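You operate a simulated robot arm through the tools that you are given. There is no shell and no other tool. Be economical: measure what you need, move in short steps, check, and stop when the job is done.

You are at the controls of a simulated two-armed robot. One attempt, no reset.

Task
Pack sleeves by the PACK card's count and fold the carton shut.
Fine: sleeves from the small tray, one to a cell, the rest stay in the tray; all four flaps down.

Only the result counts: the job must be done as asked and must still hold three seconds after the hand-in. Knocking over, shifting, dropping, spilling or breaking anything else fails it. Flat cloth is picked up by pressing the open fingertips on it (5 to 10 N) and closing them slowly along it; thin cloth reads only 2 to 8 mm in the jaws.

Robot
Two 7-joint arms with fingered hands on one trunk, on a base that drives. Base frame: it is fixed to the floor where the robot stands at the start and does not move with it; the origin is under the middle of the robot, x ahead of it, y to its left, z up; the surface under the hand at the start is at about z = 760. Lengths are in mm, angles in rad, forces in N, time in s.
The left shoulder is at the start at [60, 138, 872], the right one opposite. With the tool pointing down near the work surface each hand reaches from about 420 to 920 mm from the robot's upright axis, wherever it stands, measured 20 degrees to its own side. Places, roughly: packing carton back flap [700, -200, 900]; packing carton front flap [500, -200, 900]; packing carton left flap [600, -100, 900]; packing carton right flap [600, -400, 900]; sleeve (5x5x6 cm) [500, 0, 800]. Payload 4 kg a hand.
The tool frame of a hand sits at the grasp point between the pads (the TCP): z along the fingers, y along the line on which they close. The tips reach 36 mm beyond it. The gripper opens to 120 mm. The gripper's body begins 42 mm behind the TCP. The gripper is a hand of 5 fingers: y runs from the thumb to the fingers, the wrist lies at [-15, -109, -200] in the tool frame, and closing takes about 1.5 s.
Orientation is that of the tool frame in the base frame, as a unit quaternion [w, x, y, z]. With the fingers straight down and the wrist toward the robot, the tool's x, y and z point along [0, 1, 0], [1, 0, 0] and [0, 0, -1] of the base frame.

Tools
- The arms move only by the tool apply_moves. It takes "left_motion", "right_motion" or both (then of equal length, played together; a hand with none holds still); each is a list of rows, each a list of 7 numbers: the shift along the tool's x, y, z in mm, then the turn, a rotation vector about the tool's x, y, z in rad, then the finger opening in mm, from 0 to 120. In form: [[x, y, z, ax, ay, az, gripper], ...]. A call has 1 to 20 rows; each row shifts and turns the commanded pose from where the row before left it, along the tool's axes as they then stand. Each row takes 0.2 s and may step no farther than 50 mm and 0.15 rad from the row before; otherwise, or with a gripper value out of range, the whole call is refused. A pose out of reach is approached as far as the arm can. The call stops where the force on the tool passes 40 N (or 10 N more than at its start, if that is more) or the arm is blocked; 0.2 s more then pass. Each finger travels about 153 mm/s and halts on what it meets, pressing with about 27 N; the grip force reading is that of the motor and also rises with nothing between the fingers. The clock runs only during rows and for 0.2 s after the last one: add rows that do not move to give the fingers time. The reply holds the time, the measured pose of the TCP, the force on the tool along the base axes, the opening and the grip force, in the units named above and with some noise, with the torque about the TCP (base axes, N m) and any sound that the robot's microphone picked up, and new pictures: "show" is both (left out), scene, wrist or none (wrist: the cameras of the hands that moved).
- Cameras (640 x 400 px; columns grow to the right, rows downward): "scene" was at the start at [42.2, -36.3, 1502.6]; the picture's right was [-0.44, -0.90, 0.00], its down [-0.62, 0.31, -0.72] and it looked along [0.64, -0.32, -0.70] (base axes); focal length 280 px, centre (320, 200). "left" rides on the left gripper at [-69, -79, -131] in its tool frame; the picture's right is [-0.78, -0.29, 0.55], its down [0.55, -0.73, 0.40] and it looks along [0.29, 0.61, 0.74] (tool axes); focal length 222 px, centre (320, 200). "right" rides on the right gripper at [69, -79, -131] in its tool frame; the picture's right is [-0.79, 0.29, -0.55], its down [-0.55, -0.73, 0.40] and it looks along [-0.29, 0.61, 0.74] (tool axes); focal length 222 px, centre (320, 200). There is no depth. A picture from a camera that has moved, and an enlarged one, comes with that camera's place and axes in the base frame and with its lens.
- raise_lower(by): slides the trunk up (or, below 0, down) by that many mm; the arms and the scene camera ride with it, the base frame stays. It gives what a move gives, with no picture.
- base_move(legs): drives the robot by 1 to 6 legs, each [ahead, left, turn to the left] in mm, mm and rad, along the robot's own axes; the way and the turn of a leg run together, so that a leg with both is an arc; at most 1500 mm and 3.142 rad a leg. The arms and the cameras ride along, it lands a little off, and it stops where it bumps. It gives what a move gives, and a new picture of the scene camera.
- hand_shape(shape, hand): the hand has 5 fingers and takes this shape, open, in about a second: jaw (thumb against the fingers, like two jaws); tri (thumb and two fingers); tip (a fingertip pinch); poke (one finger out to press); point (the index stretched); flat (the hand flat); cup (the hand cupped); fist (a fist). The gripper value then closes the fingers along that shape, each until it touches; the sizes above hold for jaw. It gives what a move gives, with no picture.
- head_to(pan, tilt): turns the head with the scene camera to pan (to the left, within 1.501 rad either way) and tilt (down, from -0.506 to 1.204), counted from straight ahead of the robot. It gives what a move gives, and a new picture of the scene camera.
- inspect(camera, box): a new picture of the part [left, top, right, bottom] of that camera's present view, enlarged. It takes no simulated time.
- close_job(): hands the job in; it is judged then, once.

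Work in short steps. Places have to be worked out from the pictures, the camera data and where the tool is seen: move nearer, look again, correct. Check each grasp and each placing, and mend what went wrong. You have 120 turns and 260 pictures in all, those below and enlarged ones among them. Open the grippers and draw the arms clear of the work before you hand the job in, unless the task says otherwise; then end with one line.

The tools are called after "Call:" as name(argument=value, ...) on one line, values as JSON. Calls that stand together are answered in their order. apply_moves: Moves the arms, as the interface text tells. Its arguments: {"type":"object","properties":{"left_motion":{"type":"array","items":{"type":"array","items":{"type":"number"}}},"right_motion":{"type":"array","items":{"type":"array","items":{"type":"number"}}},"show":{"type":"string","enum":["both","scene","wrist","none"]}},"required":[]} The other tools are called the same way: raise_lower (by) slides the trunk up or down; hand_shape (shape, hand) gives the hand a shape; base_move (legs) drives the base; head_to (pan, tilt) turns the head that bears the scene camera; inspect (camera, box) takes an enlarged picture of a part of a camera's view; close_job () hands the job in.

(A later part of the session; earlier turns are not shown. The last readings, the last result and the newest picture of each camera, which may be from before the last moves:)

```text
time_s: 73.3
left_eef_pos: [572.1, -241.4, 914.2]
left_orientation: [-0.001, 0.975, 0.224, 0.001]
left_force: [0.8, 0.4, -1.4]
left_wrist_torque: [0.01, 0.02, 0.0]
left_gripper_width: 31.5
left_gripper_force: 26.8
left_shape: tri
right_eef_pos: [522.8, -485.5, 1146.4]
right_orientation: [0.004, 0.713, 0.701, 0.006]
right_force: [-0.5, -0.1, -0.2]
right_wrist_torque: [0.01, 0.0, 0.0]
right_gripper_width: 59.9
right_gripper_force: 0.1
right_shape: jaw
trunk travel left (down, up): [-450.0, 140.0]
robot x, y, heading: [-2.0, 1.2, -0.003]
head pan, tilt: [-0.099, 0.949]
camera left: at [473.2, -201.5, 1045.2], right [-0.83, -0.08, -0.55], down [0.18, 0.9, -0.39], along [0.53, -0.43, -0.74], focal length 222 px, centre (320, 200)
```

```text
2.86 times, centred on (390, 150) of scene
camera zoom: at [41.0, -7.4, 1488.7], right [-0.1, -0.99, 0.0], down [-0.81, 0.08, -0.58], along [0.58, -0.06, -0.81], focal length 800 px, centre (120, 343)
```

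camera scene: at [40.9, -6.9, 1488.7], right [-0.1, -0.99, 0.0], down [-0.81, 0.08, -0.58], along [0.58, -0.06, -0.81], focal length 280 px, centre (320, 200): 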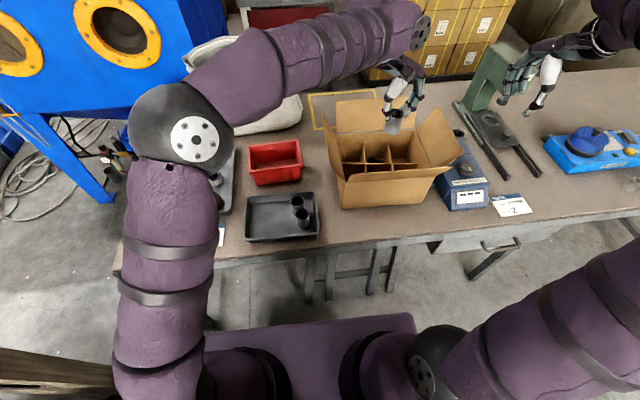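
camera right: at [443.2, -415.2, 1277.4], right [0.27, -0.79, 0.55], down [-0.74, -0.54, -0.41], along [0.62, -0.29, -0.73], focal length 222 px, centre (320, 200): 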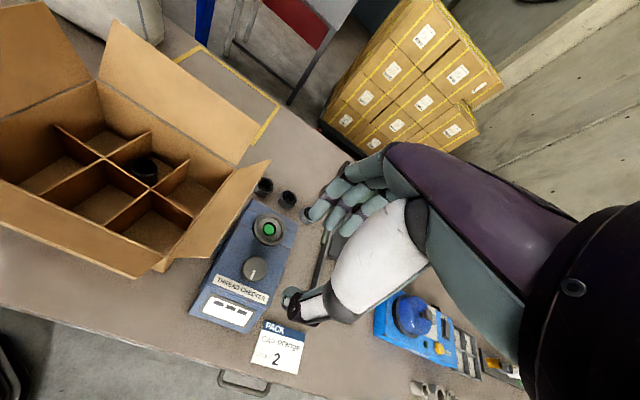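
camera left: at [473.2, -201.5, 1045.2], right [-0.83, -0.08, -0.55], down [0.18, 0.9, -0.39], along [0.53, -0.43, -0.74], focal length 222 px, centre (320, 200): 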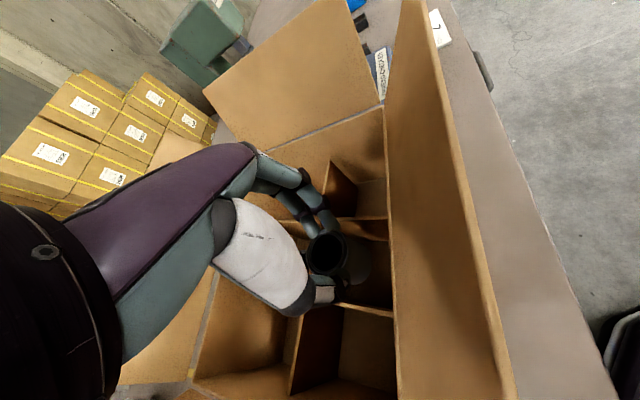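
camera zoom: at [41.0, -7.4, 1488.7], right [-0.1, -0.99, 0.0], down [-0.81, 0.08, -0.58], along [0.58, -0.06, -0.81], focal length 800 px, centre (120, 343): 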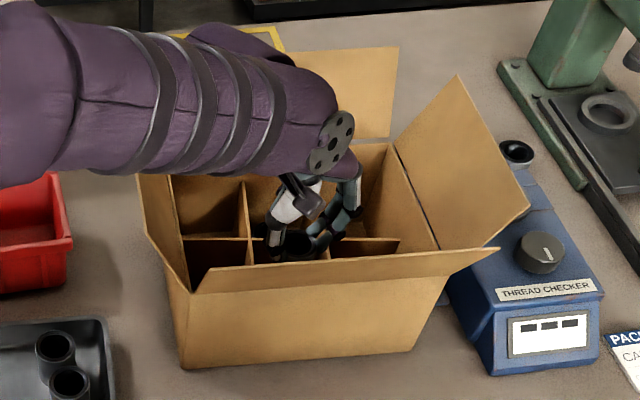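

Well centred and clear. Lowering in small steps to ~858.

Call:
apply_moves(left_motion=[[0, 0, 20, 0, 0, 0, 15], [0, 0, 18, 0, 0, 0, 15], [0, 0, 10, 0, 0, 0, 15], [0, 0, 7, 0, 0, 0, 15], [0, 0, 0, 0, 0, 0, 15]], show="wrist")

Call:
inspect(camera="right", box=[0, 40, 240, 240])

```text
time_s: 74.5
left_eef_pos: [572.3, -242.7, 861.8]
left_orientation: [0.001, 0.975, 0.223, 0.004]
left_force: [1.1, 0.9, 16.4]
left_wrist_torque: [0.07, 0.11, 0.16]
left_gripper_width: 31.0
left_gripper_force: 27.1
left_shape: tri
right_eef_pos: [521.3, -485.2, 1148.9]
right_orientation: [0.004, 0.713, 0.701, 0.006]
right_force: [-0.1, -0.4, 0.4]
right_wrist_torque: [-0.01, 0.01, -0.02]
right_gripper_width: 59.8
right_gripper_force: 0.1
right_shape: jaw
trunk travel left (down, up): [-450.0, 140.0]
robot x, y, heading: [1.8, -2.6, 0.001]
head pan, tilt: [-0.099, 0.949]
camera left: at [473.7, -201.4, 992.4], right [-0.83, -0.08, -0.55], down [0.18, 0.9, -0.4], along [0.53, -0.43, -0.73], focal length 222 px, centre (320, 200)
```

left: 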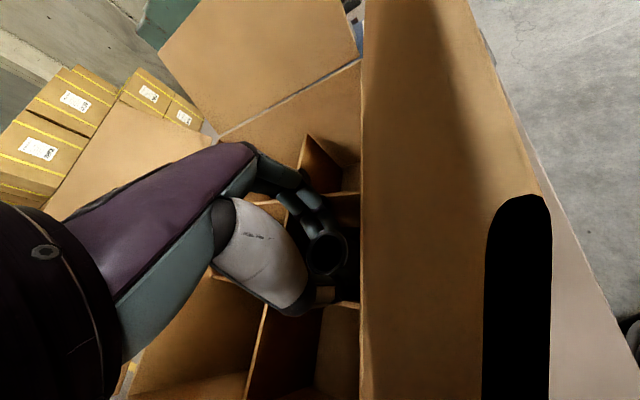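

```text
2.00 times, centred on (120, 140) of right
camera zoom: at [442.4, -414.5, 1278.2], right [0.27, -0.79, 0.55], down [-0.74, -0.54, -0.41], along [0.62, -0.29, -0.73], focal length 444 px, centre (720, 320)
```

zoom: 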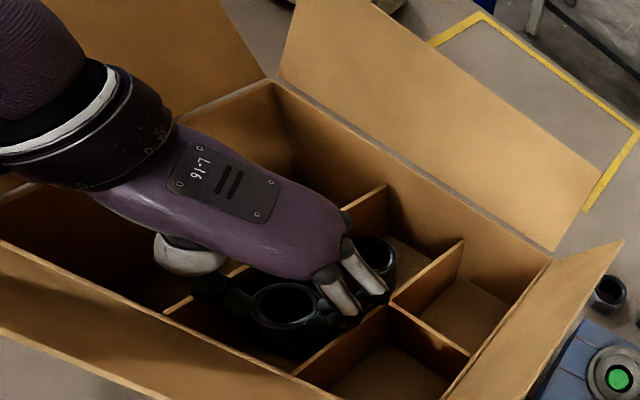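

The thumb and index knuckles rest on the dividers at this angle (TCP 862), leaving ~20 mm of drop. I raise a bit, turn to ~40° (along the cell's diagonal, more room), and descend again.

Call:
apply_moves(left_motion=[[0, 0, -12, 0, 0, 0, 15], [0, 0, 0, 0, 0, -0.13, 15], [0, 0, 0, 0, 0, -0.13, 15], [0, 0, 0, 0, 0, -0.13, 15], [0, 0, 0, 0, 0, 0, 15]], show="wrist")

Call:
inspect(camera="right", box=[0, 40, 240, 240])

```text
time_s: 75.7
left_eef_pos: [572.6, -241.6, 871.7]
left_orientation: [-0.001, 0.913, 0.408, 0.002]
left_force: [-2.7, -0.3, -1.8]
left_wrist_torque: [-0.01, 0.01, -0.1]
left_gripper_width: 30.7
left_gripper_force: 26.9
left_shape: tri
right_eef_pos: [523.1, -486.6, 1147.7]
right_orientation: [0.003, 0.713, 0.701, 0.007]
right_force: [0.4, -0.1, 0.0]
right_wrist_torque: [0.01, -0.02, 0.0]
right_gripper_width: 59.8
right_gripper_force: 0.1
right_shape: jaw
trunk travel left (down, up): [-450.0, 140.0]
robot x, y, heading: [4.2, 1.1, 0.0]
head pan, tilt: [-0.099, 0.949]
camera left: at [465.3, -241.4, 1002.1], right [-0.74, -0.39, -0.55], down [-0.18, 0.9, -0.4], along [0.65, -0.19, -0.74], focal length 222 px, centre (320, 200)
```

left: 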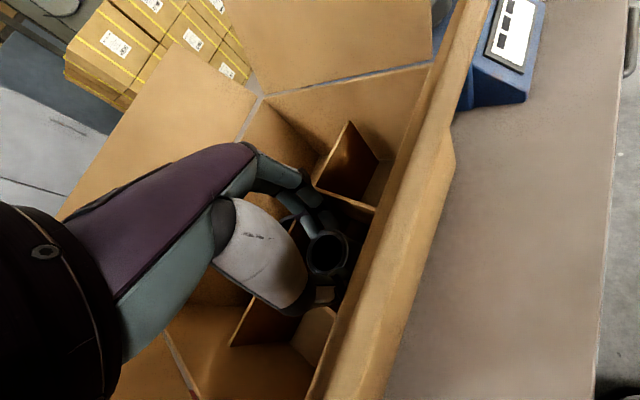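

```text
2.00 times, centred on (120, 140) of right
camera zoom: at [443.2, -415.2, 1277.4], right [0.27, -0.79, 0.55], down [-0.74, -0.54, -0.41], along [0.62, -0.29, -0.73], focal length 444 px, centre (720, 320)
```

zoom: 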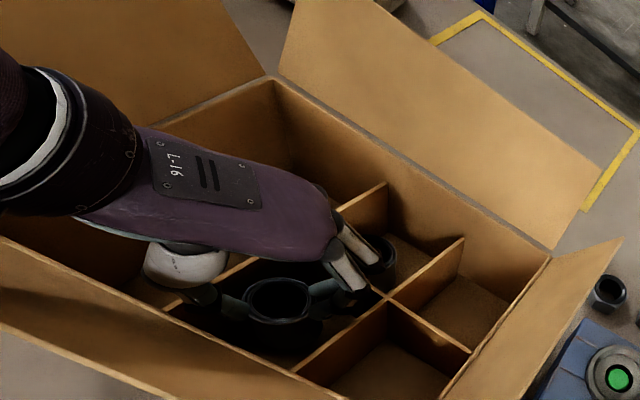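

Descending again in small steps.

Call:
apply_moves(left_motion=[[0, 0, 6, 0, 0, 0, 15], [0, 0, 5, 0, 0, 0, 15], [0, 0, 4, 0, 0, 0, 15], [0, 0, 0, 0, 0, 0, 15]], show="none")

Call:
inspect(camera="right", box=[0, 40, 240, 240])

Call:
inspect(camera="left", box=[200, 100, 440, 340])

```text
time_s: 76.7
left_eef_pos: [571.2, -241.7, 857.1]
left_orientation: [-0.001, 0.913, 0.408, 0.003]
left_force: [-2.6, 0.0, -0.2]
left_wrist_torque: [-0.08, -0.07, -0.09]
left_gripper_width: 30.6
left_gripper_force: 26.7
left_shape: tri
right_eef_pos: [523.4, -487.9, 1147.9]
right_orientation: [0.004, 0.713, 0.701, 0.006]
right_force: [-0.3, -0.5, -0.6]
right_wrist_torque: [0.01, 0.0, 0.01]
right_gripper_width: 60.0
right_gripper_force: 0.1
right_shape: jaw
trunk travel left (down, up): [-450.0, 140.0]
robot x, y, heading: [-0.6, 0.1, -0.003]
head pan, tilt: [-0.099, 0.949]
```

```text
2.00 times, centred on (120, 140) of right
camera zoom: at [443.1, -415.2, 1277.4], right [0.27, -0.79, 0.55], down [-0.74, -0.54, -0.41], along [0.62, -0.29, -0.73], focal length 444 px, centre (720, 320)
```

zoom: 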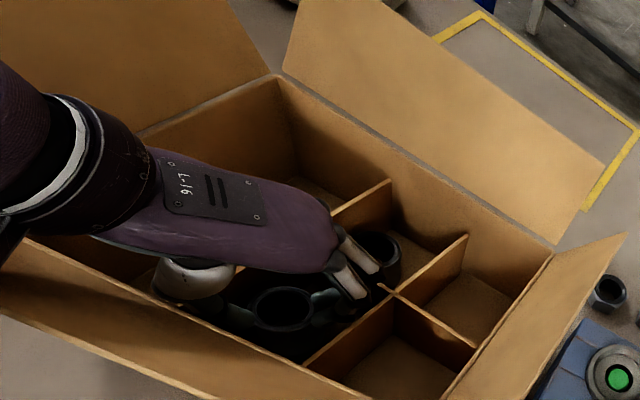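

```text
1.67 times, centred on (320, 220) of left
camera zoom: at [465.2, -241.6, 986.9], right [-0.74, -0.39, -0.55], down [-0.18, 0.9, -0.4], along [0.65, -0.19, -0.74], focal length 370 px, centre (320, 167)
```

zoom: 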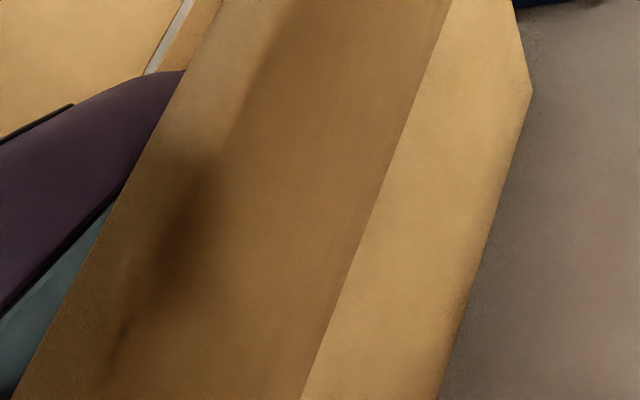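

Only light contact at 857. Two more mm-steps.

Call:
apply_moves(left_motion=[[0, 0, 3, 0, 0, 0, 15], [0, 0, 2, 0, 0, 0, 15], [0, 0, 0, 0, 0, 0, 15]], show="none")

Call:
inspect(camera="right", box=[0, 40, 240, 240])

```text
time_s: 77.5
left_eef_pos: [571.3, -241.9, 851.6]
left_orientation: [-0.002, 0.913, 0.407, 0.002]
left_force: [-3.8, -0.9, 2.6]
left_wrist_torque: [-0.12, -0.14, -0.18]
left_gripper_width: 30.5
left_gripper_force: 27.8
left_shape: tri
right_eef_pos: [522.1, -486.8, 1146.9]
right_orientation: [0.004, 0.713, 0.701, 0.005]
right_force: [0.4, 0.8, 0.2]
right_wrist_torque: [-0.03, -0.02, 0.0]
right_gripper_width: 60.0
right_gripper_force: 0.0
right_shape: jaw
trunk travel left (down, up): [-450.0, 140.0]
robot x, y, heading: [-2.1, 3.7, 0.003]
head pan, tilt: [-0.099, 0.949]
```

```text
2.00 times, centred on (120, 140) of right
camera zoom: at [442.9, -415.3, 1277.5], right [0.27, -0.79, 0.55], down [-0.74, -0.54, -0.41], along [0.62, -0.29, -0.73], focal length 444 px, centre (720, 320)
```

zoom: 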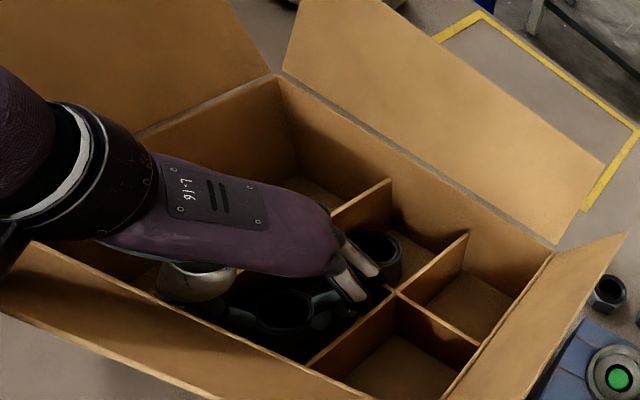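

Still light. Two more steps down.

Call:
apply_moves(left_motion=[[0, 0, 2, 0, 0, 0, 15], [0, 0, 2, 0, 0, 0, 15], [0, 0, 0, 0, 0, 0, 15]], show="none")

```text
time_s: 78.3
left_eef_pos: [571.7, -241.3, 847.8]
left_orientation: [0.0, 0.913, 0.408, 0.003]
left_force: [-3.4, 0.0, 7.5]
left_wrist_torque: [-0.26, -0.11, -0.34]
left_gripper_width: 30.3
left_gripper_force: 26.9
left_shape: tri
right_eef_pos: [522.0, -486.1, 1148.7]
right_orientation: [0.003, 0.714, 0.7, 0.007]
right_force: [0.4, -0.3, 0.3]
right_wrist_torque: [0.03, 0.0, -0.04]
right_gripper_width: 60.1
right_gripper_force: 0.1
right_shape: jaw
trunk travel left (down, up): [-450.0, 140.0]
robot x, y, heading: [-0.7, -2.7, 0.003]
head pan, tilt: [-0.099, 0.949]
```

Contact is rising; I back off 2 mm and open slowly to let the sleeve settle.

Call:
apply_moves(left_motion=[[0, 0, -2, 0, 0, 0, 15], [0, 0, 0, 0, 0, 0, 31], [0, 0, 0, 0, 0, 0, 34], [0, 0, 0, 0, 0, 0, 37], [0, 0, 0, 0, 0, 0, 37], [0, 0, -3, 0, 0, 0, 37], [0, 0, -4, 0, 0, 0, 37], [0, 0, 0, 0, 0, 0, 37]], show="none")

Call:
inspect(camera="right", box=[0, 40, 240, 240])

Call:
inspect(camera="scene", box=[310, 80, 470, 220])

```text
time_s: 80.1
left_eef_pos: [572.2, -242.5, 858.1]
left_orientation: [0.0, 0.913, 0.408, 0.003]
left_force: [0.0, 0.4, 0.5]
left_wrist_torque: [-0.02, -0.02, -0.02]
left_gripper_width: 36.8
left_gripper_force: 0.1
left_shape: tri
right_eef_pos: [522.8, -485.5, 1148.3]
right_orientation: [0.003, 0.713, 0.701, 0.007]
right_force: [-0.5, -0.3, -0.4]
right_wrist_torque: [0.01, 0.0, 0.01]
right_gripper_width: 59.6
right_gripper_force: 0.0
right_shape: jaw
trunk travel left (down, up): [-450.0, 140.0]
robot x, y, heading: [0.7, 0.5, -0.001]
head pan, tilt: [-0.099, 0.949]
```

```text
2.00 times, centred on (120, 140) of right
camera zoom: at [443.2, -415.2, 1277.4], right [0.27, -0.79, 0.55], down [-0.74, -0.54, -0.41], along [0.62, -0.29, -0.73], focal length 444 px, centre (720, 320)
```

zoom: 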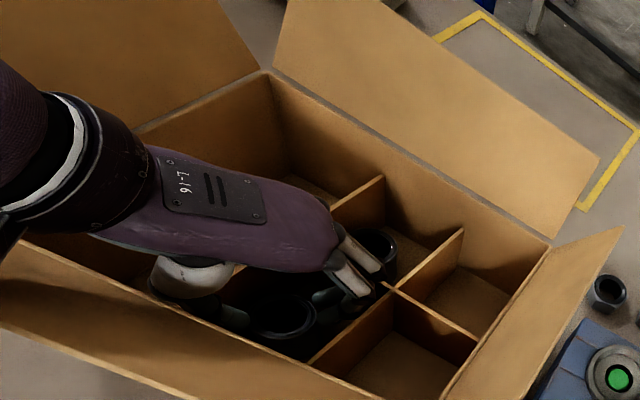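

```text
2.86 times, centred on (390, 150) of scene
camera zoom: at [40.9, -7.4, 1488.7], right [-0.1, -0.99, 0.0], down [-0.81, 0.08, -0.58], along [0.58, -0.06, -0.81], focal length 800 px, centre (120, 343)
```

zoom: 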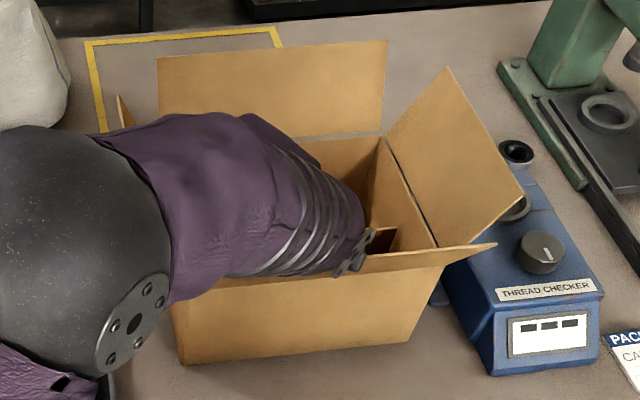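

The grip is open with zero force. Lifting further.

Call:
apply_moves(left_motion=[[0, 0, -5, 0, 0, 0, 37], [0, 0, -8, 0, 0, 0, 37], [0, 0, -12, 0, 0, 0, 37], [0, 0, 0, 0, 0, 0, 37]], show="wrist")

Call:
inspect(camera="right", box=[0, 40, 240, 240])

```text
time_s: 81.1
left_eef_pos: [571.8, -241.1, 882.0]
left_orientation: [-0.001, 0.913, 0.407, 0.003]
left_force: [0.0, -0.2, 0.4]
left_wrist_torque: [0.03, -0.03, 0.0]
left_gripper_width: 36.6
left_gripper_force: 0.0
left_shape: tri
right_eef_pos: [521.8, -486.4, 1146.9]
right_orientation: [0.004, 0.713, 0.701, 0.006]
right_force: [0.0, -0.8, 0.0]
right_wrist_torque: [0.02, 0.0, 0.01]
right_gripper_width: 59.9
right_gripper_force: 0.1
right_shape: jaw
trunk travel left (down, up): [-450.0, 140.0]
robot x, y, heading: [-3.9, -0.4, -0.001]
head pan, tilt: [-0.099, 0.949]
camera left: at [465.7, -241.2, 1012.4], right [-0.74, -0.39, -0.55], down [-0.18, 0.9, -0.4], along [0.65, -0.19, -0.74], focal length 222 px, centre (320, 200)
```

left: 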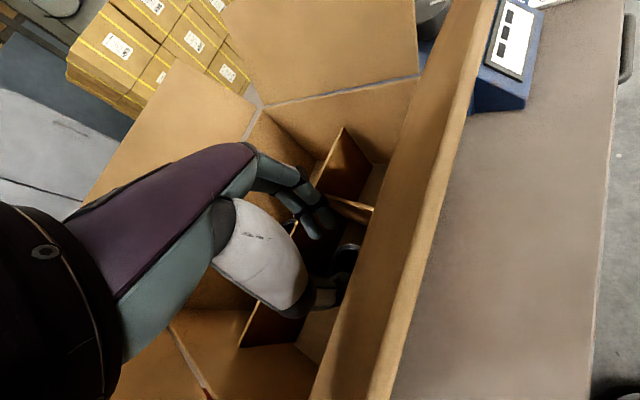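

```text
2.00 times, centred on (120, 140) of right
camera zoom: at [443.3, -415.3, 1277.3], right [0.27, -0.79, 0.55], down [-0.74, -0.54, -0.41], along [0.62, -0.29, -0.73], focal length 444 px, centre (720, 320)
```

zoom: 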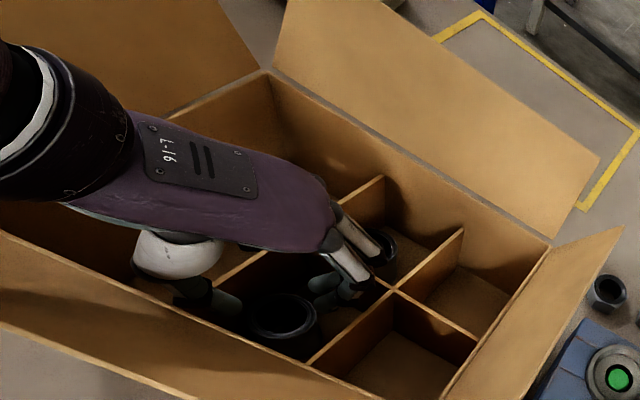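

The second sleeve stands in the front-middle cell and the carton stays put. Lift out fully and draw left away.

Call:
apply_moves(left_motion=[[0, 0, -25, 0, 0, 0, 37], [0, 0, -40, 0, 0, 0, 37], [0, 0, -45, 0, 0, 0, 37], [0, 0, -45, 0, 0, 0, 37], [0, 0, -45, 0, 0, 0, 37], [0, -45, 0, 0, 0, 0, 37], [0, -45, 0, 0, 0, 0, 37], [20, -40, 0, 0, 0, 0, 37], [30, -30, 0, 0, 0, 0, 37], [30, -30, 0, 0, 0, 0, 37], [0, 0, 0, 0, 0, 0, 37]], show="scene")

Call:
inspect(camera="right", box=[0, 0, 320, 280])

Call:
inspect(camera="scene", box=[310, 80, 470, 220])

```text
time_s: 83.5
left_eef_pos: [483.4, -56.7, 1081.9]
left_orientation: [-0.001, 0.913, 0.407, 0.002]
left_force: [-0.2, 0.2, 0.2]
left_wrist_torque: [-0.03, 0.0, 0.0]
left_gripper_width: 36.6
left_gripper_force: 0.1
left_shape: tri
right_eef_pos: [522.2, -486.6, 1146.9]
right_orientation: [0.003, 0.713, 0.701, 0.006]
right_force: [-0.6, -0.4, -0.2]
right_wrist_torque: [-0.01, -0.01, 0.0]
right_gripper_width: 59.7
right_gripper_force: 0.0
right_shape: jaw
trunk travel left (down, up): [-450.0, 140.0]
robot x, y, heading: [2.4, 1.8, -0.001]
head pan, tilt: [-0.099, 0.949]
camera scene: at [41.0, -7.8, 1488.7], right [-0.1, -0.99, 0.0], down [-0.81, 0.08, -0.58], along [0.58, -0.06, -0.81], focal length 280 px, centre (320, 200)
```

scene: 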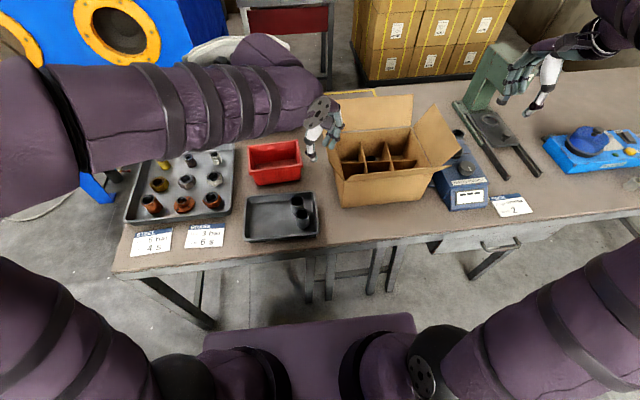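

```text
1.43 times, centred on (160, 140) of right
camera zoom: at [443.3, -415.7, 1277.2], right [0.27, -0.79, 0.55], down [-0.74, -0.54, -0.41], along [0.62, -0.29, -0.73], focal length 317 px, centre (549, 286)
```

zoom: 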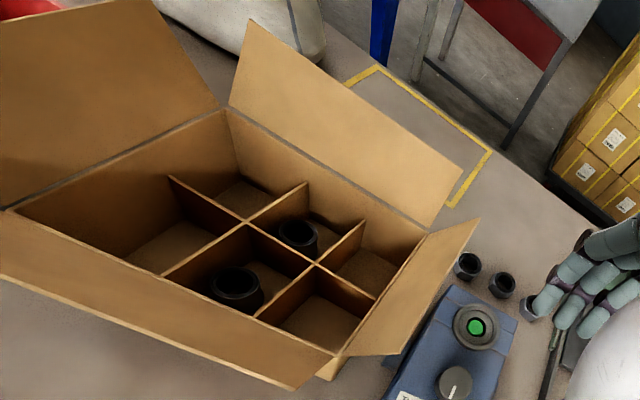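

```text
2.86 times, centred on (390, 150) of scene
camera zoom: at [41.0, -7.8, 1488.7], right [-0.1, -0.99, 0.0], down [-0.81, 0.08, -0.58], along [0.58, -0.06, -0.81], focal length 800 px, centre (120, 343)
```

zoom: 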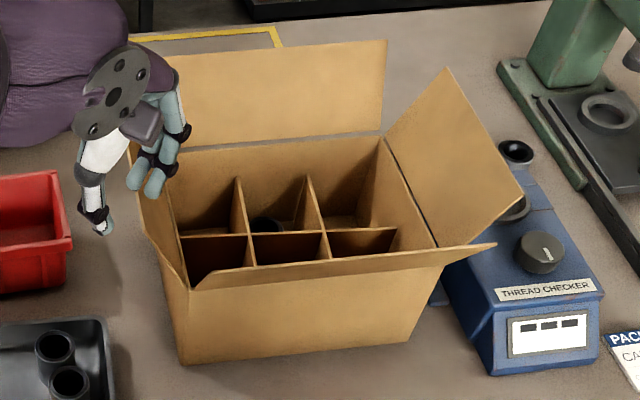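

Both sleeves stand upright in separate cells, two remain in the tray. Now the flaps: carton rim x 530–725, y −122…−380, z 890. I start with the right flap: right hand, closed, goes outside it.

Call:
apply_moves(right_motion=[[-5, 26, 20, 0, 0, 0, 40], [0, 26, 40, 0, 0, 0, 20], [0, 26, 40, 0, 0, 0, 0], [0, 27, 40, 0, 0, 0, 0], [0, 0, 45, 0, 0, 0, 0], [0, 0, 0, 0, 0, 0, 0]])

```text
time_s: 84.9
left_eef_pos: [483.3, -55.1, 1081.5]
left_orientation: [-0.001, 0.913, 0.408, 0.001]
left_force: [-0.6, -0.1, -0.5]
left_wrist_torque: [0.01, 0.03, 0.01]
left_gripper_width: 36.7
left_gripper_force: 0.1
left_shape: tri
right_eef_pos: [630.3, -491.6, 963.8]
right_orientation: [0.004, 0.713, 0.701, 0.006]
right_force: [0.5, 0.7, 0.1]
right_wrist_torque: [0.0, 0.0, -0.01]
right_gripper_width: 0.0
right_gripper_force: 27.0
right_shape: jaw
trunk travel left (down, up): [-450.0, 140.0]
robot x, y, heading: [-0.6, 0.3, -0.001]
head pan, tilt: [-0.099, 0.949]
camera scene: at [40.8, -7.3, 1488.7], right [-0.1, -0.99, 0.0], down [-0.81, 0.08, -0.58], along [0.58, -0.06, -0.81], focal length 280 px, centre (320, 200)
camera right: at [551.4, -421.1, 1093.6], right [0.27, -0.79, 0.55], down [-0.74, -0.54, -0.41], along [0.62, -0.29, -0.73], focal length 222 px, centre (320, 200)
```

scene: 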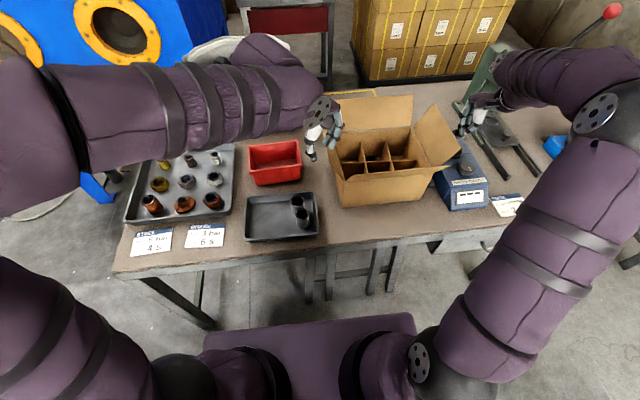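
right: 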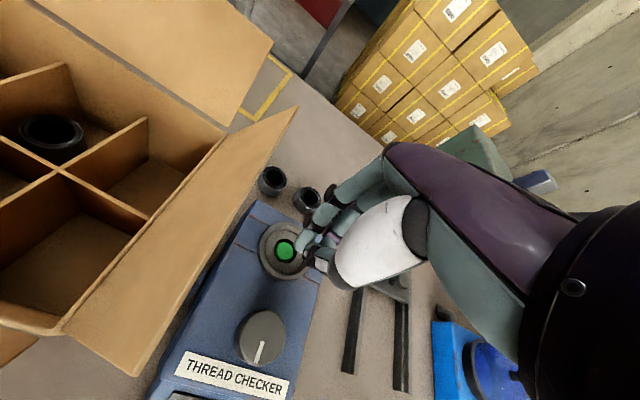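

The hand is outside the right flap. I push it inward (+y).

Call:
apply_moves(right_motion=[[20, 0, 0, 0, 0, 0, 0], [20, 0, 0, 0, 0, 0, 0], [15, 0, 0, 0, 0, 0, 0], [15, 0, -5, 0, 0, 0, 0], [15, 0, -5, 0, 0, 0, 0], [15, 0, -5, 0, 0, 0, 0], [15, 0, -5, 0, 0, 0, 0], [0, 0, 0, 0, 0, 0, 0]])

```text
time_s: 86.7
left_eef_pos: [482.6, -55.9, 1081.7]
left_orientation: [-0.001, 0.913, 0.407, 0.003]
left_force: [-0.2, 0.5, -0.4]
left_wrist_torque: [0.03, 0.0, -0.01]
left_gripper_width: 36.7
left_gripper_force: 0.1
left_shape: tri
right_eef_pos: [632.6, -378.8, 985.3]
right_orientation: [0.003, 0.713, 0.701, 0.006]
right_force: [0.0, 0.3, -0.1]
right_wrist_torque: [-0.01, 0.01, -0.01]
right_gripper_width: 0.0
right_gripper_force: 27.2
right_shape: jaw
trunk travel left (down, up): [-450.0, 140.0]
robot x, y, heading: [-1.5, -3.0, 0.001]
head pan, tilt: [-0.099, 0.949]
camera scene: at [41.0, -7.4, 1488.7], right [-0.1, -0.99, 0.0], down [-0.81, 0.08, -0.58], along [0.58, -0.06, -0.81], focal length 280 px, centre (320, 200)
camera right: at [552.7, -306.9, 1114.3], right [0.27, -0.79, 0.55], down [-0.74, -0.54, -0.41], along [0.62, -0.29, -0.73], focal length 222 px, centre (320, 200)
```

scene: 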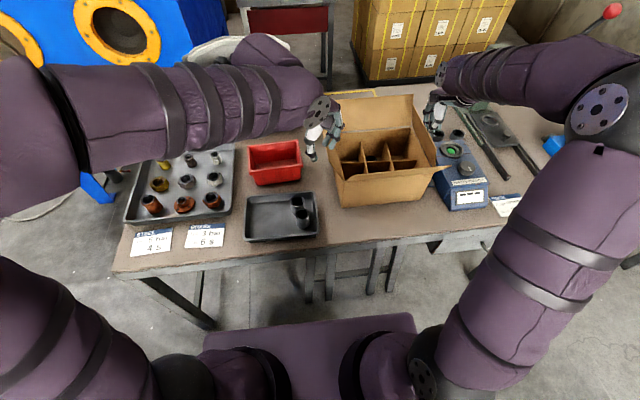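
right: 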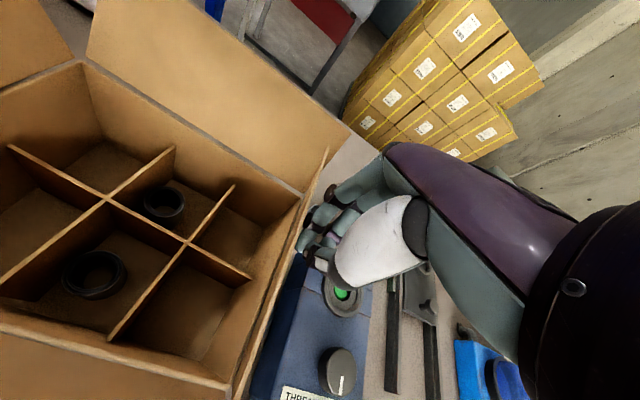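

The flap is near vertical and holds. Continue pushing over and begin to lower.

Call:
apply_moves(right_motion=[[18, 0, 0, 0, 0, 0, 0], [18, 0, 0, 0, 0, 0, 0], [15, 0, 5, 0, 0, 0, 0], [12, 0, 12, 0, 0, 0, 0], [6, 0, 15, 0, 0, 0, 0], [4, 0, 15, 0, 0, 0, 0], [0, 0, 0, 0, 0, 0, 0]], show="wrist")

```text
time_s: 88.3
left_eef_pos: [483.7, -55.4, 1081.6]
left_orientation: [0.0, 0.913, 0.408, 0.002]
left_force: [0.6, 0.5, 0.4]
left_wrist_torque: [0.0, 0.0, 0.01]
left_gripper_width: 36.4
left_gripper_force: 0.1
left_shape: tri
right_eef_pos: [634.4, -303.2, 935.7]
right_orientation: [0.004, 0.713, 0.701, 0.006]
right_force: [0.0, 0.2, 0.6]
right_wrist_torque: [0.01, -0.01, 0.04]
right_gripper_width: 0.0
right_gripper_force: 26.8
right_shape: jaw
trunk travel left (down, up): [-450.0, 140.0]
robot x, y, heading: [1.6, -0.2, -0.005]
head pan, tilt: [-0.099, 0.949]
camera right: at [554.9, -232.2, 1067.3], right [0.27, -0.79, 0.55], down [-0.74, -0.54, -0.41], along [0.62, -0.29, -0.73], focal length 222 px, centre (320, 200)
```

right: 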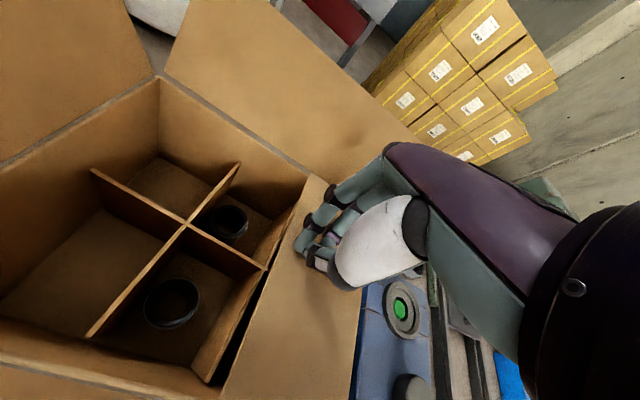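

The right flap lies nearly flat. Press lightly until contact.

Call:
apply_moves(right_motion=[[0, 0, 5, 0, 0, 0, 0], [0, 0, 3, 0, 0, 0, 0], [0, 0, 3, 0, 0, 0, 0], [0, 0, 2, 0, 0, 0, 0], [0, 0, 0, 0, 0, 0, 0]], show="none")

Call:
inspect(camera="scene", box=[310, 80, 470, 220])

```text
time_s: 89.5
left_eef_pos: [482.9, -54.2, 1083.1]
left_orientation: [-0.001, 0.913, 0.407, 0.003]
left_force: [0.2, -0.8, 0.0]
left_wrist_torque: [0.0, -0.02, 0.0]
left_gripper_width: 36.7
left_gripper_force: 0.0
left_shape: tri
right_eef_pos: [635.5, -304.0, 929.5]
right_orientation: [0.007, 0.713, 0.701, 0.009]
right_force: [7.6, -1.8, 28.8]
right_wrist_torque: [0.03, -0.36, -0.02]
right_gripper_width: 0.1
right_gripper_force: 26.8
right_shape: jaw
trunk travel left (down, up): [-450.0, 140.0]
robot x, y, heading: [1.9, 0.3, -0.0]
head pan, tilt: [-0.099, 0.949]
```

```text
2.86 times, centred on (390, 150) of scene
camera zoom: at [39.3, -6.3, 1489.1], right [-0.1, -0.99, 0.0], down [-0.81, 0.08, -0.58], along [0.58, -0.06, -0.81], focal length 800 px, centre (120, 343)
```

zoom: 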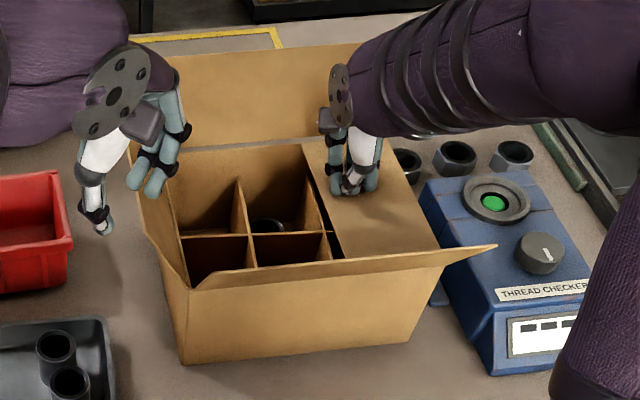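

Right flap is flat. I raise the right hand away and prepare the left hand as a closed jaw.

Call:
hand_shape(hand="left", shape="jaw")

Call:
apply_moves(left_motion=[[0, 0, 0, 0, 0, -0.14, 60], [0, 0, 0, 0, 0, -0.14, 30], [0, 0, 0, 0, 0, -0.14, 0], [0, 0, 0, 0, 0, -0.14, 0], [0, 0, 0, 0, 0, -0.14, 0], [0, 0, 0, 0, 0, -0.14, 0], [12, 28, 0, 0, 0, 0, 0], [12, 28, 0, 0, 0, 0, 0], [12, 28, 0, 0, 0, 0, 0], [12, 28, 0, 0, 0, 0, 0], [12, 30, 0, 0, 0, 0, 0], [0, 0, 40, 0, 0, 0, 0], [0, 0, 40, 0, 0, 0, 0], [0, 0, 37, 0, 0, 0, 0], [0, 0, 0, 0, 0, 0, 0]], right_motion=[[0, 0, -20, 0, 0, 0, 0], [0, 0, -40, 0, 0, 0, 0], [0, 0, -45, 0, 0, 0, 0], [0, 0, -45, 0, 0, 0, 0], [-40, 0, -20, 0, 0, 0, 0], [-40, -20, 0, 0, 0, 0, 0], [-40, -20, 0, 0, 0, 0, 0], [-40, -20, 0, 0, 0, 0, 0], [0, 0, 0, 0, 0, 0, 0], [0, 0, 0, 0, 0, 0, 0], [0, 0, 0, 0, 0, 0, 0], [0, 0, 0, 0, 0, 0, 0], [0, 0, 0, 0, 0, 0, 0], [0, 0, 0, 0, 0, 0, 0], [0, 0, 0, 0, 0, 0, 0]])

```text
time_s: 90.4
left_eef_pos: [481.1, -54.5, 1082.2]
left_orientation: [-0.001, 0.913, 0.408, 0.002]
left_force: [-0.5, 0.2, 0.1]
left_wrist_torque: [0.0, 0.01, 0.02]
left_gripper_width: 119.7
left_gripper_force: 0.1
left_shape: jaw
right_eef_pos: [636.6, -303.7, 928.4]
right_orientation: [0.007, 0.713, 0.701, 0.009]
right_force: [7.4, -0.3, 32.7]
right_wrist_torque: [0.09, -0.38, -0.01]
right_gripper_width: 0.1
right_gripper_force: 27.2
right_shape: jaw
trunk travel left (down, up): [-450.0, 140.0]
robot x, y, heading: [0.4, 1.5, -0.003]
head pan, tilt: [-0.099, 0.949]
```

```text
time_s: 93.6
left_eef_pos: [619.0, 20.2, 965.4]
left_orientation: [0.0, 0.668, 0.744, 0.002]
left_force: [-0.6, 0.4, -0.6]
left_wrist_torque: [0.0, 0.01, 0.0]
left_gripper_width: 0.3
left_gripper_force: 26.8
left_shape: jaw
right_eef_pos: [569.5, -463.9, 1092.6]
right_orientation: [0.004, 0.713, 0.701, 0.007]
right_force: [-0.4, -1.0, 0.7]
right_wrist_torque: [0.02, 0.01, 0.03]
right_gripper_width: 0.0
right_gripper_force: 27.2
right_shape: jaw
trunk travel left (down, up): [-450.0, 140.0]
robot x, y, heading: [0.9, -0.0, 0.004]
head pan, tilt: [-0.099, 0.949]
camera scene: at [40.8, -7.3, 1488.7], right [-0.1, -0.99, 0.0], down [-0.81, 0.08, -0.58], along [0.58, -0.06, -0.81], focal length 280 px, centre (320, 200)
camera right: at [490.3, -392.5, 1222.5], right [0.27, -0.79, 0.55], down [-0.74, -0.54, -0.41], along [0.62, -0.29, -0.73], focal length 222 px, centre (320, 200)
camera left: at [545.9, -58.3, 1095.6], right [-0.2, -0.81, -0.55], down [-0.79, 0.47, -0.4], along [0.58, 0.35, -0.73], focal length 222 px, centre (320, 200)
```

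scene: 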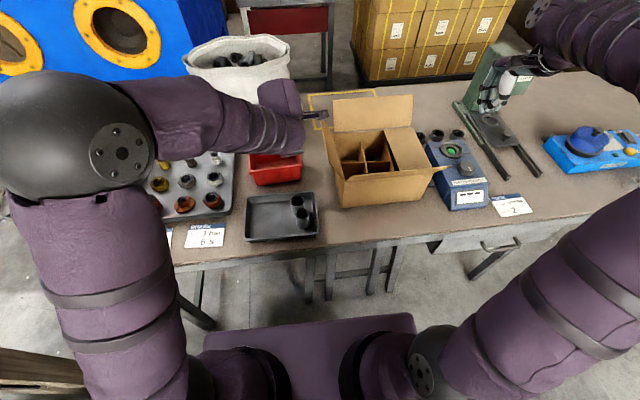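
right: 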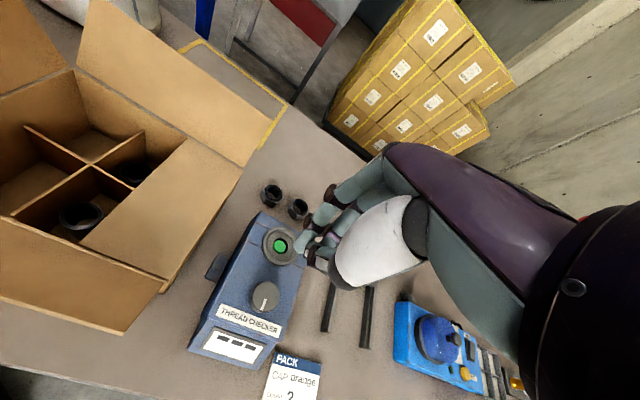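
left: 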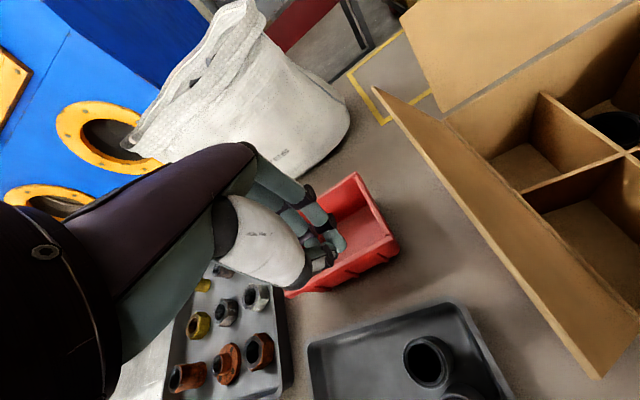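

Right flap stays closed. Left hand is outside the left flap; I correct its yaw and push inward (−y).

Call:
apply_moves(left_motion=[[0, 0, 0, 0, 0, 0.108, 0], [-25, 0, 0, 0, 0, 0, 0], [-25, 0, 0, 0, 0, 0, 0], [-20, 0, 0, 0, 0, 0, 0], [-15, 0, 0, 0, 0, 0, 0], [-15, 0, -5, 0, 0, 0, 0], [-15, 0, -5, 0, 0, 0, 0], [-15, 0, -5, 0, 0, 0, 0], [-15, 0, -5, 0, 0, 0, 0], [0, 0, 0, 0, 0, 0, 0]])

```text
time_s: 95.8
left_eef_pos: [618.1, -126.1, 983.6]
left_orientation: [0.0, 0.707, 0.707, 0.003]
left_force: [0.9, 0.0, -1.2]
left_wrist_torque: [0.04, 0.02, 0.02]
left_gripper_width: 0.0
left_gripper_force: 26.8
left_shape: jaw
right_eef_pos: [570.5, -464.5, 1091.9]
right_orientation: [0.003, 0.713, 0.701, 0.006]
right_force: [0.3, 0.4, 0.6]
right_wrist_torque: [-0.01, 0.02, 0.0]
right_gripper_width: 0.0
right_gripper_force: 27.0
right_shape: jaw
trunk travel left (down, up): [-450.0, 140.0]
robot x, y, heading: [0.7, 1.1, 0.004]
head pan, tilt: [-0.099, 0.949]
camera scene: at [40.9, -7.3, 1488.7], right [-0.1, -0.99, 0.0], down [-0.81, 0.08, -0.58], along [0.58, -0.06, -0.81], focal length 280 px, centre (320, 200)
camera left: at [538.2, -196.1, 1115.0], right [-0.29, -0.78, -0.55], down [-0.73, 0.55, -0.4], along [0.61, 0.29, -0.73], focal length 222 px, centre (320, 200)
```

scene: 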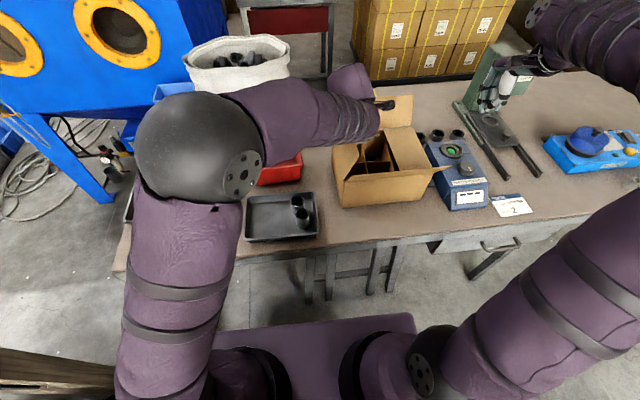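
left: 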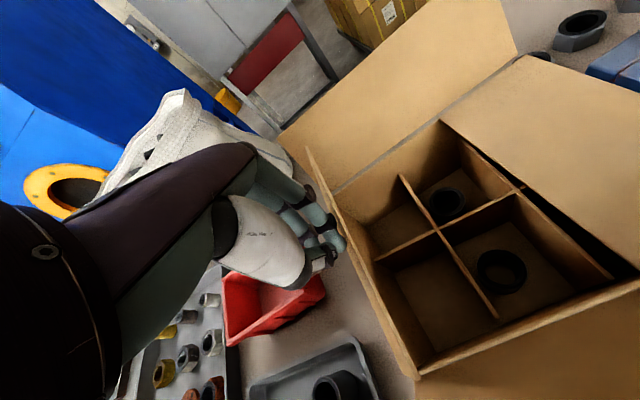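

Flap is near vertical. Continue over and down, as on the right.

Call:
apply_moves(left_motion=[[-18, 0, 0, 0, 0, 0, 0], [-18, 0, 0, 0, 0, 0, 0], [-15, 0, 5, 0, 0, 0, 0], [-12, 0, 12, 0, 0, 0, 0], [-6, 0, 15, 0, 0, 0, 0], [-4, 0, 15, 0, 0, 0, 0], [0, 0, 5, 0, 0, 0, 0], [0, 0, 0, 0, 0, 0, 0]], show="wrist")

```text
time_s: 97.6
left_eef_pos: [619.5, -199.4, 932.1]
left_orientation: [0.0, 0.707, 0.707, 0.003]
left_force: [0.2, 0.1, 0.3]
left_wrist_torque: [-0.01, 0.01, -0.02]
left_gripper_width: 0.2
left_gripper_force: 27.1
left_shape: jaw
right_eef_pos: [568.7, -463.4, 1092.7]
right_orientation: [0.003, 0.713, 0.701, 0.006]
right_force: [-0.5, -1.0, 0.5]
right_wrist_torque: [0.0, 0.03, -0.02]
right_gripper_width: 0.0
right_gripper_force: 27.4
right_shape: jaw
trunk travel left (down, up): [-450.0, 140.0]
robot x, y, heading: [2.5, 0.2, 0.004]
head pan, tilt: [-0.099, 0.949]
camera left: at [538.8, -269.1, 1062.6], right [-0.29, -0.78, -0.55], down [-0.73, 0.55, -0.4], along [0.62, 0.29, -0.73], focal length 222 px, centre (320, 200)
```

left: 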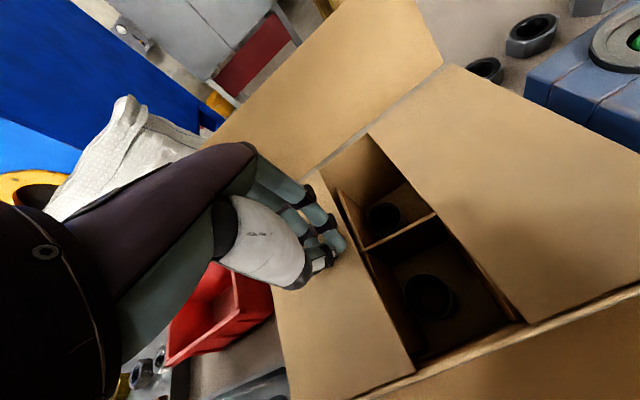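

Nearly flat; press lightly.

Call:
apply_moves(left_motion=[[0, 0, 2, 0, 0, 0, 0], [0, 0, 2, 0, 0, 0, 0], [0, 0, 1, 0, 0, 0, 0], [0, 0, 0, 0, 0, 0, 0]], show="none")

```text
time_s: 98.6
left_eef_pos: [617.9, -198.7, 929.8]
left_orientation: [0.002, 0.707, 0.707, 0.003]
left_force: [6.7, -2.3, 20.5]
left_wrist_torque: [-0.11, -0.33, 0.02]
left_gripper_width: 0.0
left_gripper_force: 27.0
left_shape: jaw
right_eef_pos: [569.0, -464.1, 1093.2]
right_orientation: [0.004, 0.713, 0.701, 0.006]
right_force: [0.1, 0.5, -0.5]
right_wrist_torque: [0.0, 0.01, 0.0]
right_gripper_width: 0.0
right_gripper_force: 26.8
right_shape: jaw
trunk travel left (down, up): [-450.0, 140.0]
robot x, y, heading: [-0.4, 0.7, -0.002]
head pan, tilt: [-0.099, 0.949]
```

Left flap pressed flat. Left withdraws; right hand goes to the robot side of the front flap.

Call:
apply_moves(left_motion=[[0, 0, -20, 0, 0, 0, 0], [0, 0, -45, 0, 0, 0, 0], [0, 0, -45, 0, 0, 0, 0], [0, 0, -45, 0, 0, 0, 0], [45, 0, -10, 0, 0, 0, 0], [45, 0, 0, 0, 0, 0, 0], [45, 0, 0, 0, 0, 0, 0], [45, 0, 0, 0, 0, 0, 0], [45, 0, 0, 0, 0, 0, 0], [45, 0, 0, 0, 0, 0, 0], [0, 0, 0, 0, 0, 0, 0], [0, 0, 0, 0, 0, 0, 0], [0, 0, 0, 0, 0, 0, 0], [0, 0, 0, 0, 0, 0, 0]], right_motion=[[0, -40, 0, 0, 0, 0, 0], [0, -40, 0, 0, 0, 0, 0], [0, -40, 0, 0, 0, 0, 0], [0, -40, 0, 0, 0, 0, 0], [40, 0, 0, 0, 0, 0, 0], [40, 0, 0, 0, 0, 0, 0], [40, 0, 0, 0, 0, 0, 0], [40, 0, 0, 0, 0, 0, 0], [40, 0, 0, 0, 0, 0, 0], [40, 0, 0, 0, 0, 0, 0], [0, 0, 45, 0, 0, 0, 0], [0, 0, 45, 0, 0, 0, 0], [0, 0, 40, 0, 0, 0, 0], [0, 0, 0, 0, 0, 0, 0]])

```text
time_s: 101.6
left_eef_pos: [617.6, 70.5, 1094.1]
left_orientation: [0.001, 0.707, 0.707, 0.001]
left_force: [0.3, 0.5, 0.4]
left_wrist_torque: [0.0, -0.01, 0.04]
left_gripper_width: 0.0
left_gripper_force: 27.3
left_shape: jaw
right_eef_pos: [415.0, -219.5, 961.9]
right_orientation: [0.005, 0.712, 0.702, 0.006]
right_force: [-0.2, 0.0, -0.1]
right_wrist_torque: [-0.02, -0.04, -0.04]
right_gripper_width: 0.0
right_gripper_force: 26.6
right_shape: jaw
trunk travel left (down, up): [-450.0, 140.0]
robot x, y, heading: [1.4, 3.0, -0.001]
head pan, tilt: [-0.099, 0.949]
camera scene: at [39.9, -6.3, 1488.8], right [-0.1, -0.99, 0.0], down [-0.81, 0.08, -0.58], along [0.58, -0.06, -0.81], focal length 280 px, centre (320, 200)
camera right: at [335.1, -148.7, 1091.4], right [0.27, -0.79, 0.55], down [-0.74, -0.54, -0.41], along [0.62, -0.29, -0.73], focal length 222 px, centre (320, 200)
camera left: at [537.9, 1.3, 1224.3], right [-0.29, -0.78, -0.55], down [-0.73, 0.55, -0.4], along [0.62, 0.29, -0.73], focal length 222 px, centre (320, 200)
```

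scene: 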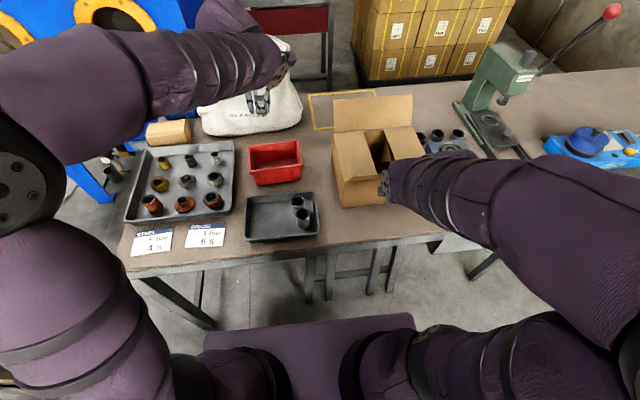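
right: 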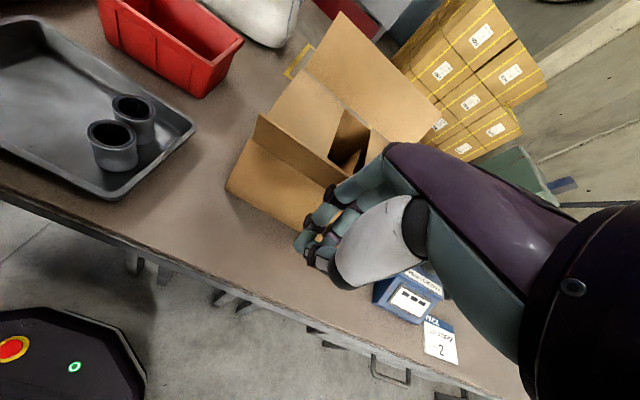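
left: 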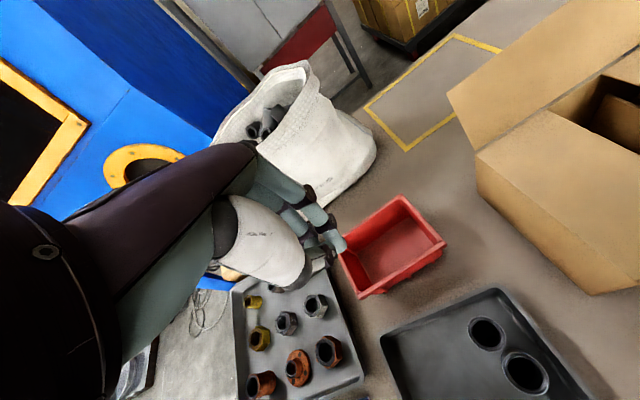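

Positioned. Push the front flap (+x).

Call:
apply_moves(right_motion=[[0, 20, 0, 0, 0, 0, 0], [0, 20, 0, 0, 0, 0, 0], [0, 15, 0, 0, 0, 0, 0], [0, 15, -5, 0, 0, 0, 0], [0, 15, -5, 0, 0, 0, 0], [0, 15, -5, 0, 0, 0, 0], [0, 15, -5, 0, 0, 0, 0], [0, 0, 0, 0, 0, 0, 0]])

Call:
inspect(camera="left", box=[430, 0, 640, 300])

```text
time_s: 103.4
left_eef_pos: [618.7, 71.7, 1094.1]
left_orientation: [0.0, 0.707, 0.707, 0.002]
left_force: [-0.7, 0.2, -0.1]
left_wrist_torque: [0.02, 0.0, 0.02]
left_gripper_width: 0.0
left_gripper_force: 27.1
left_shape: jaw
right_eef_pos: [529.8, -223.4, 982.2]
right_orientation: [0.004, 0.713, 0.701, 0.006]
right_force: [0.5, 0.1, 0.7]
right_wrist_torque: [-0.01, -0.01, 0.01]
right_gripper_width: 0.0
right_gripper_force: 26.8
right_shape: jaw
trunk travel left (down, up): [-450.0, 140.0]
robot x, y, heading: [0.4, -0.3, 0.002]
head pan, tilt: [-0.099, 0.949]
camera scene: at [40.9, -7.3, 1488.7], right [-0.1, -0.99, 0.0], down [-0.81, 0.08, -0.58], along [0.58, -0.06, -0.81], focal length 280 px, centre (320, 200)
camera right: at [450.4, -152.0, 1112.5], right [0.27, -0.79, 0.55], down [-0.74, -0.54, -0.41], along [0.62, -0.29, -0.73], focal length 222 px, centre (320, 200)
```

scene: 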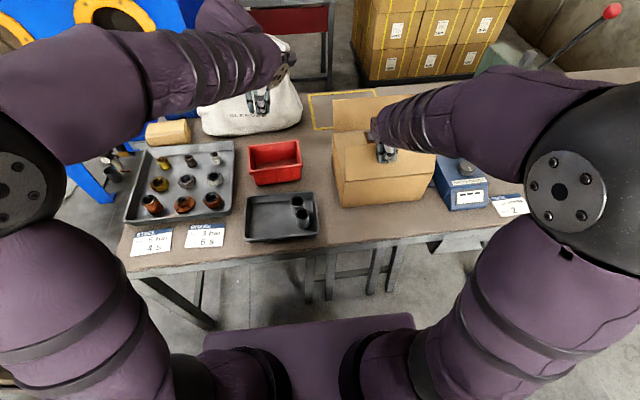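
right: 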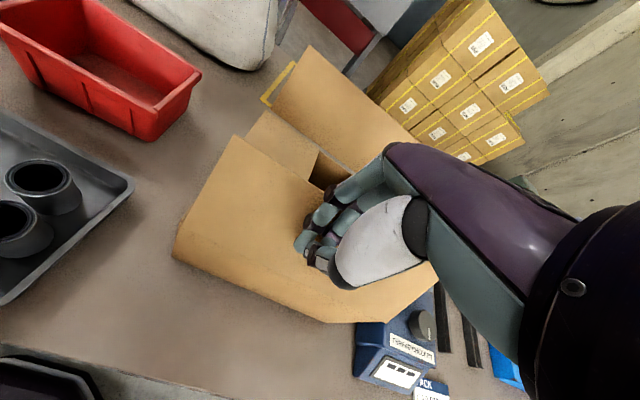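

```text
1.33 times, centred on (535, 150) of left
camera zoom: at [538.7, 0.3, 1223.8], right [-0.29, -0.78, -0.55], down [-0.73, 0.55, -0.4], along [0.61, 0.29, -0.73], focal length 296 px, centre (33, 267)
```

zoom: 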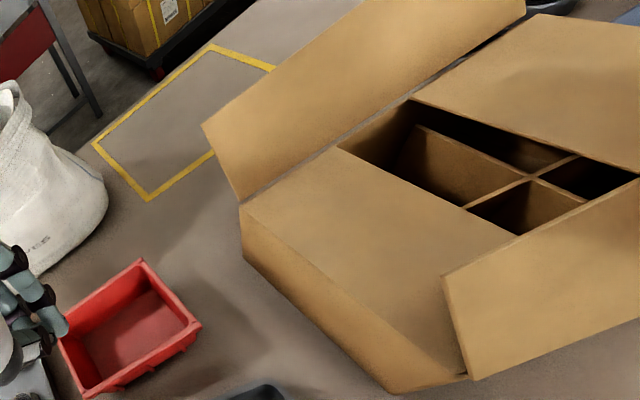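

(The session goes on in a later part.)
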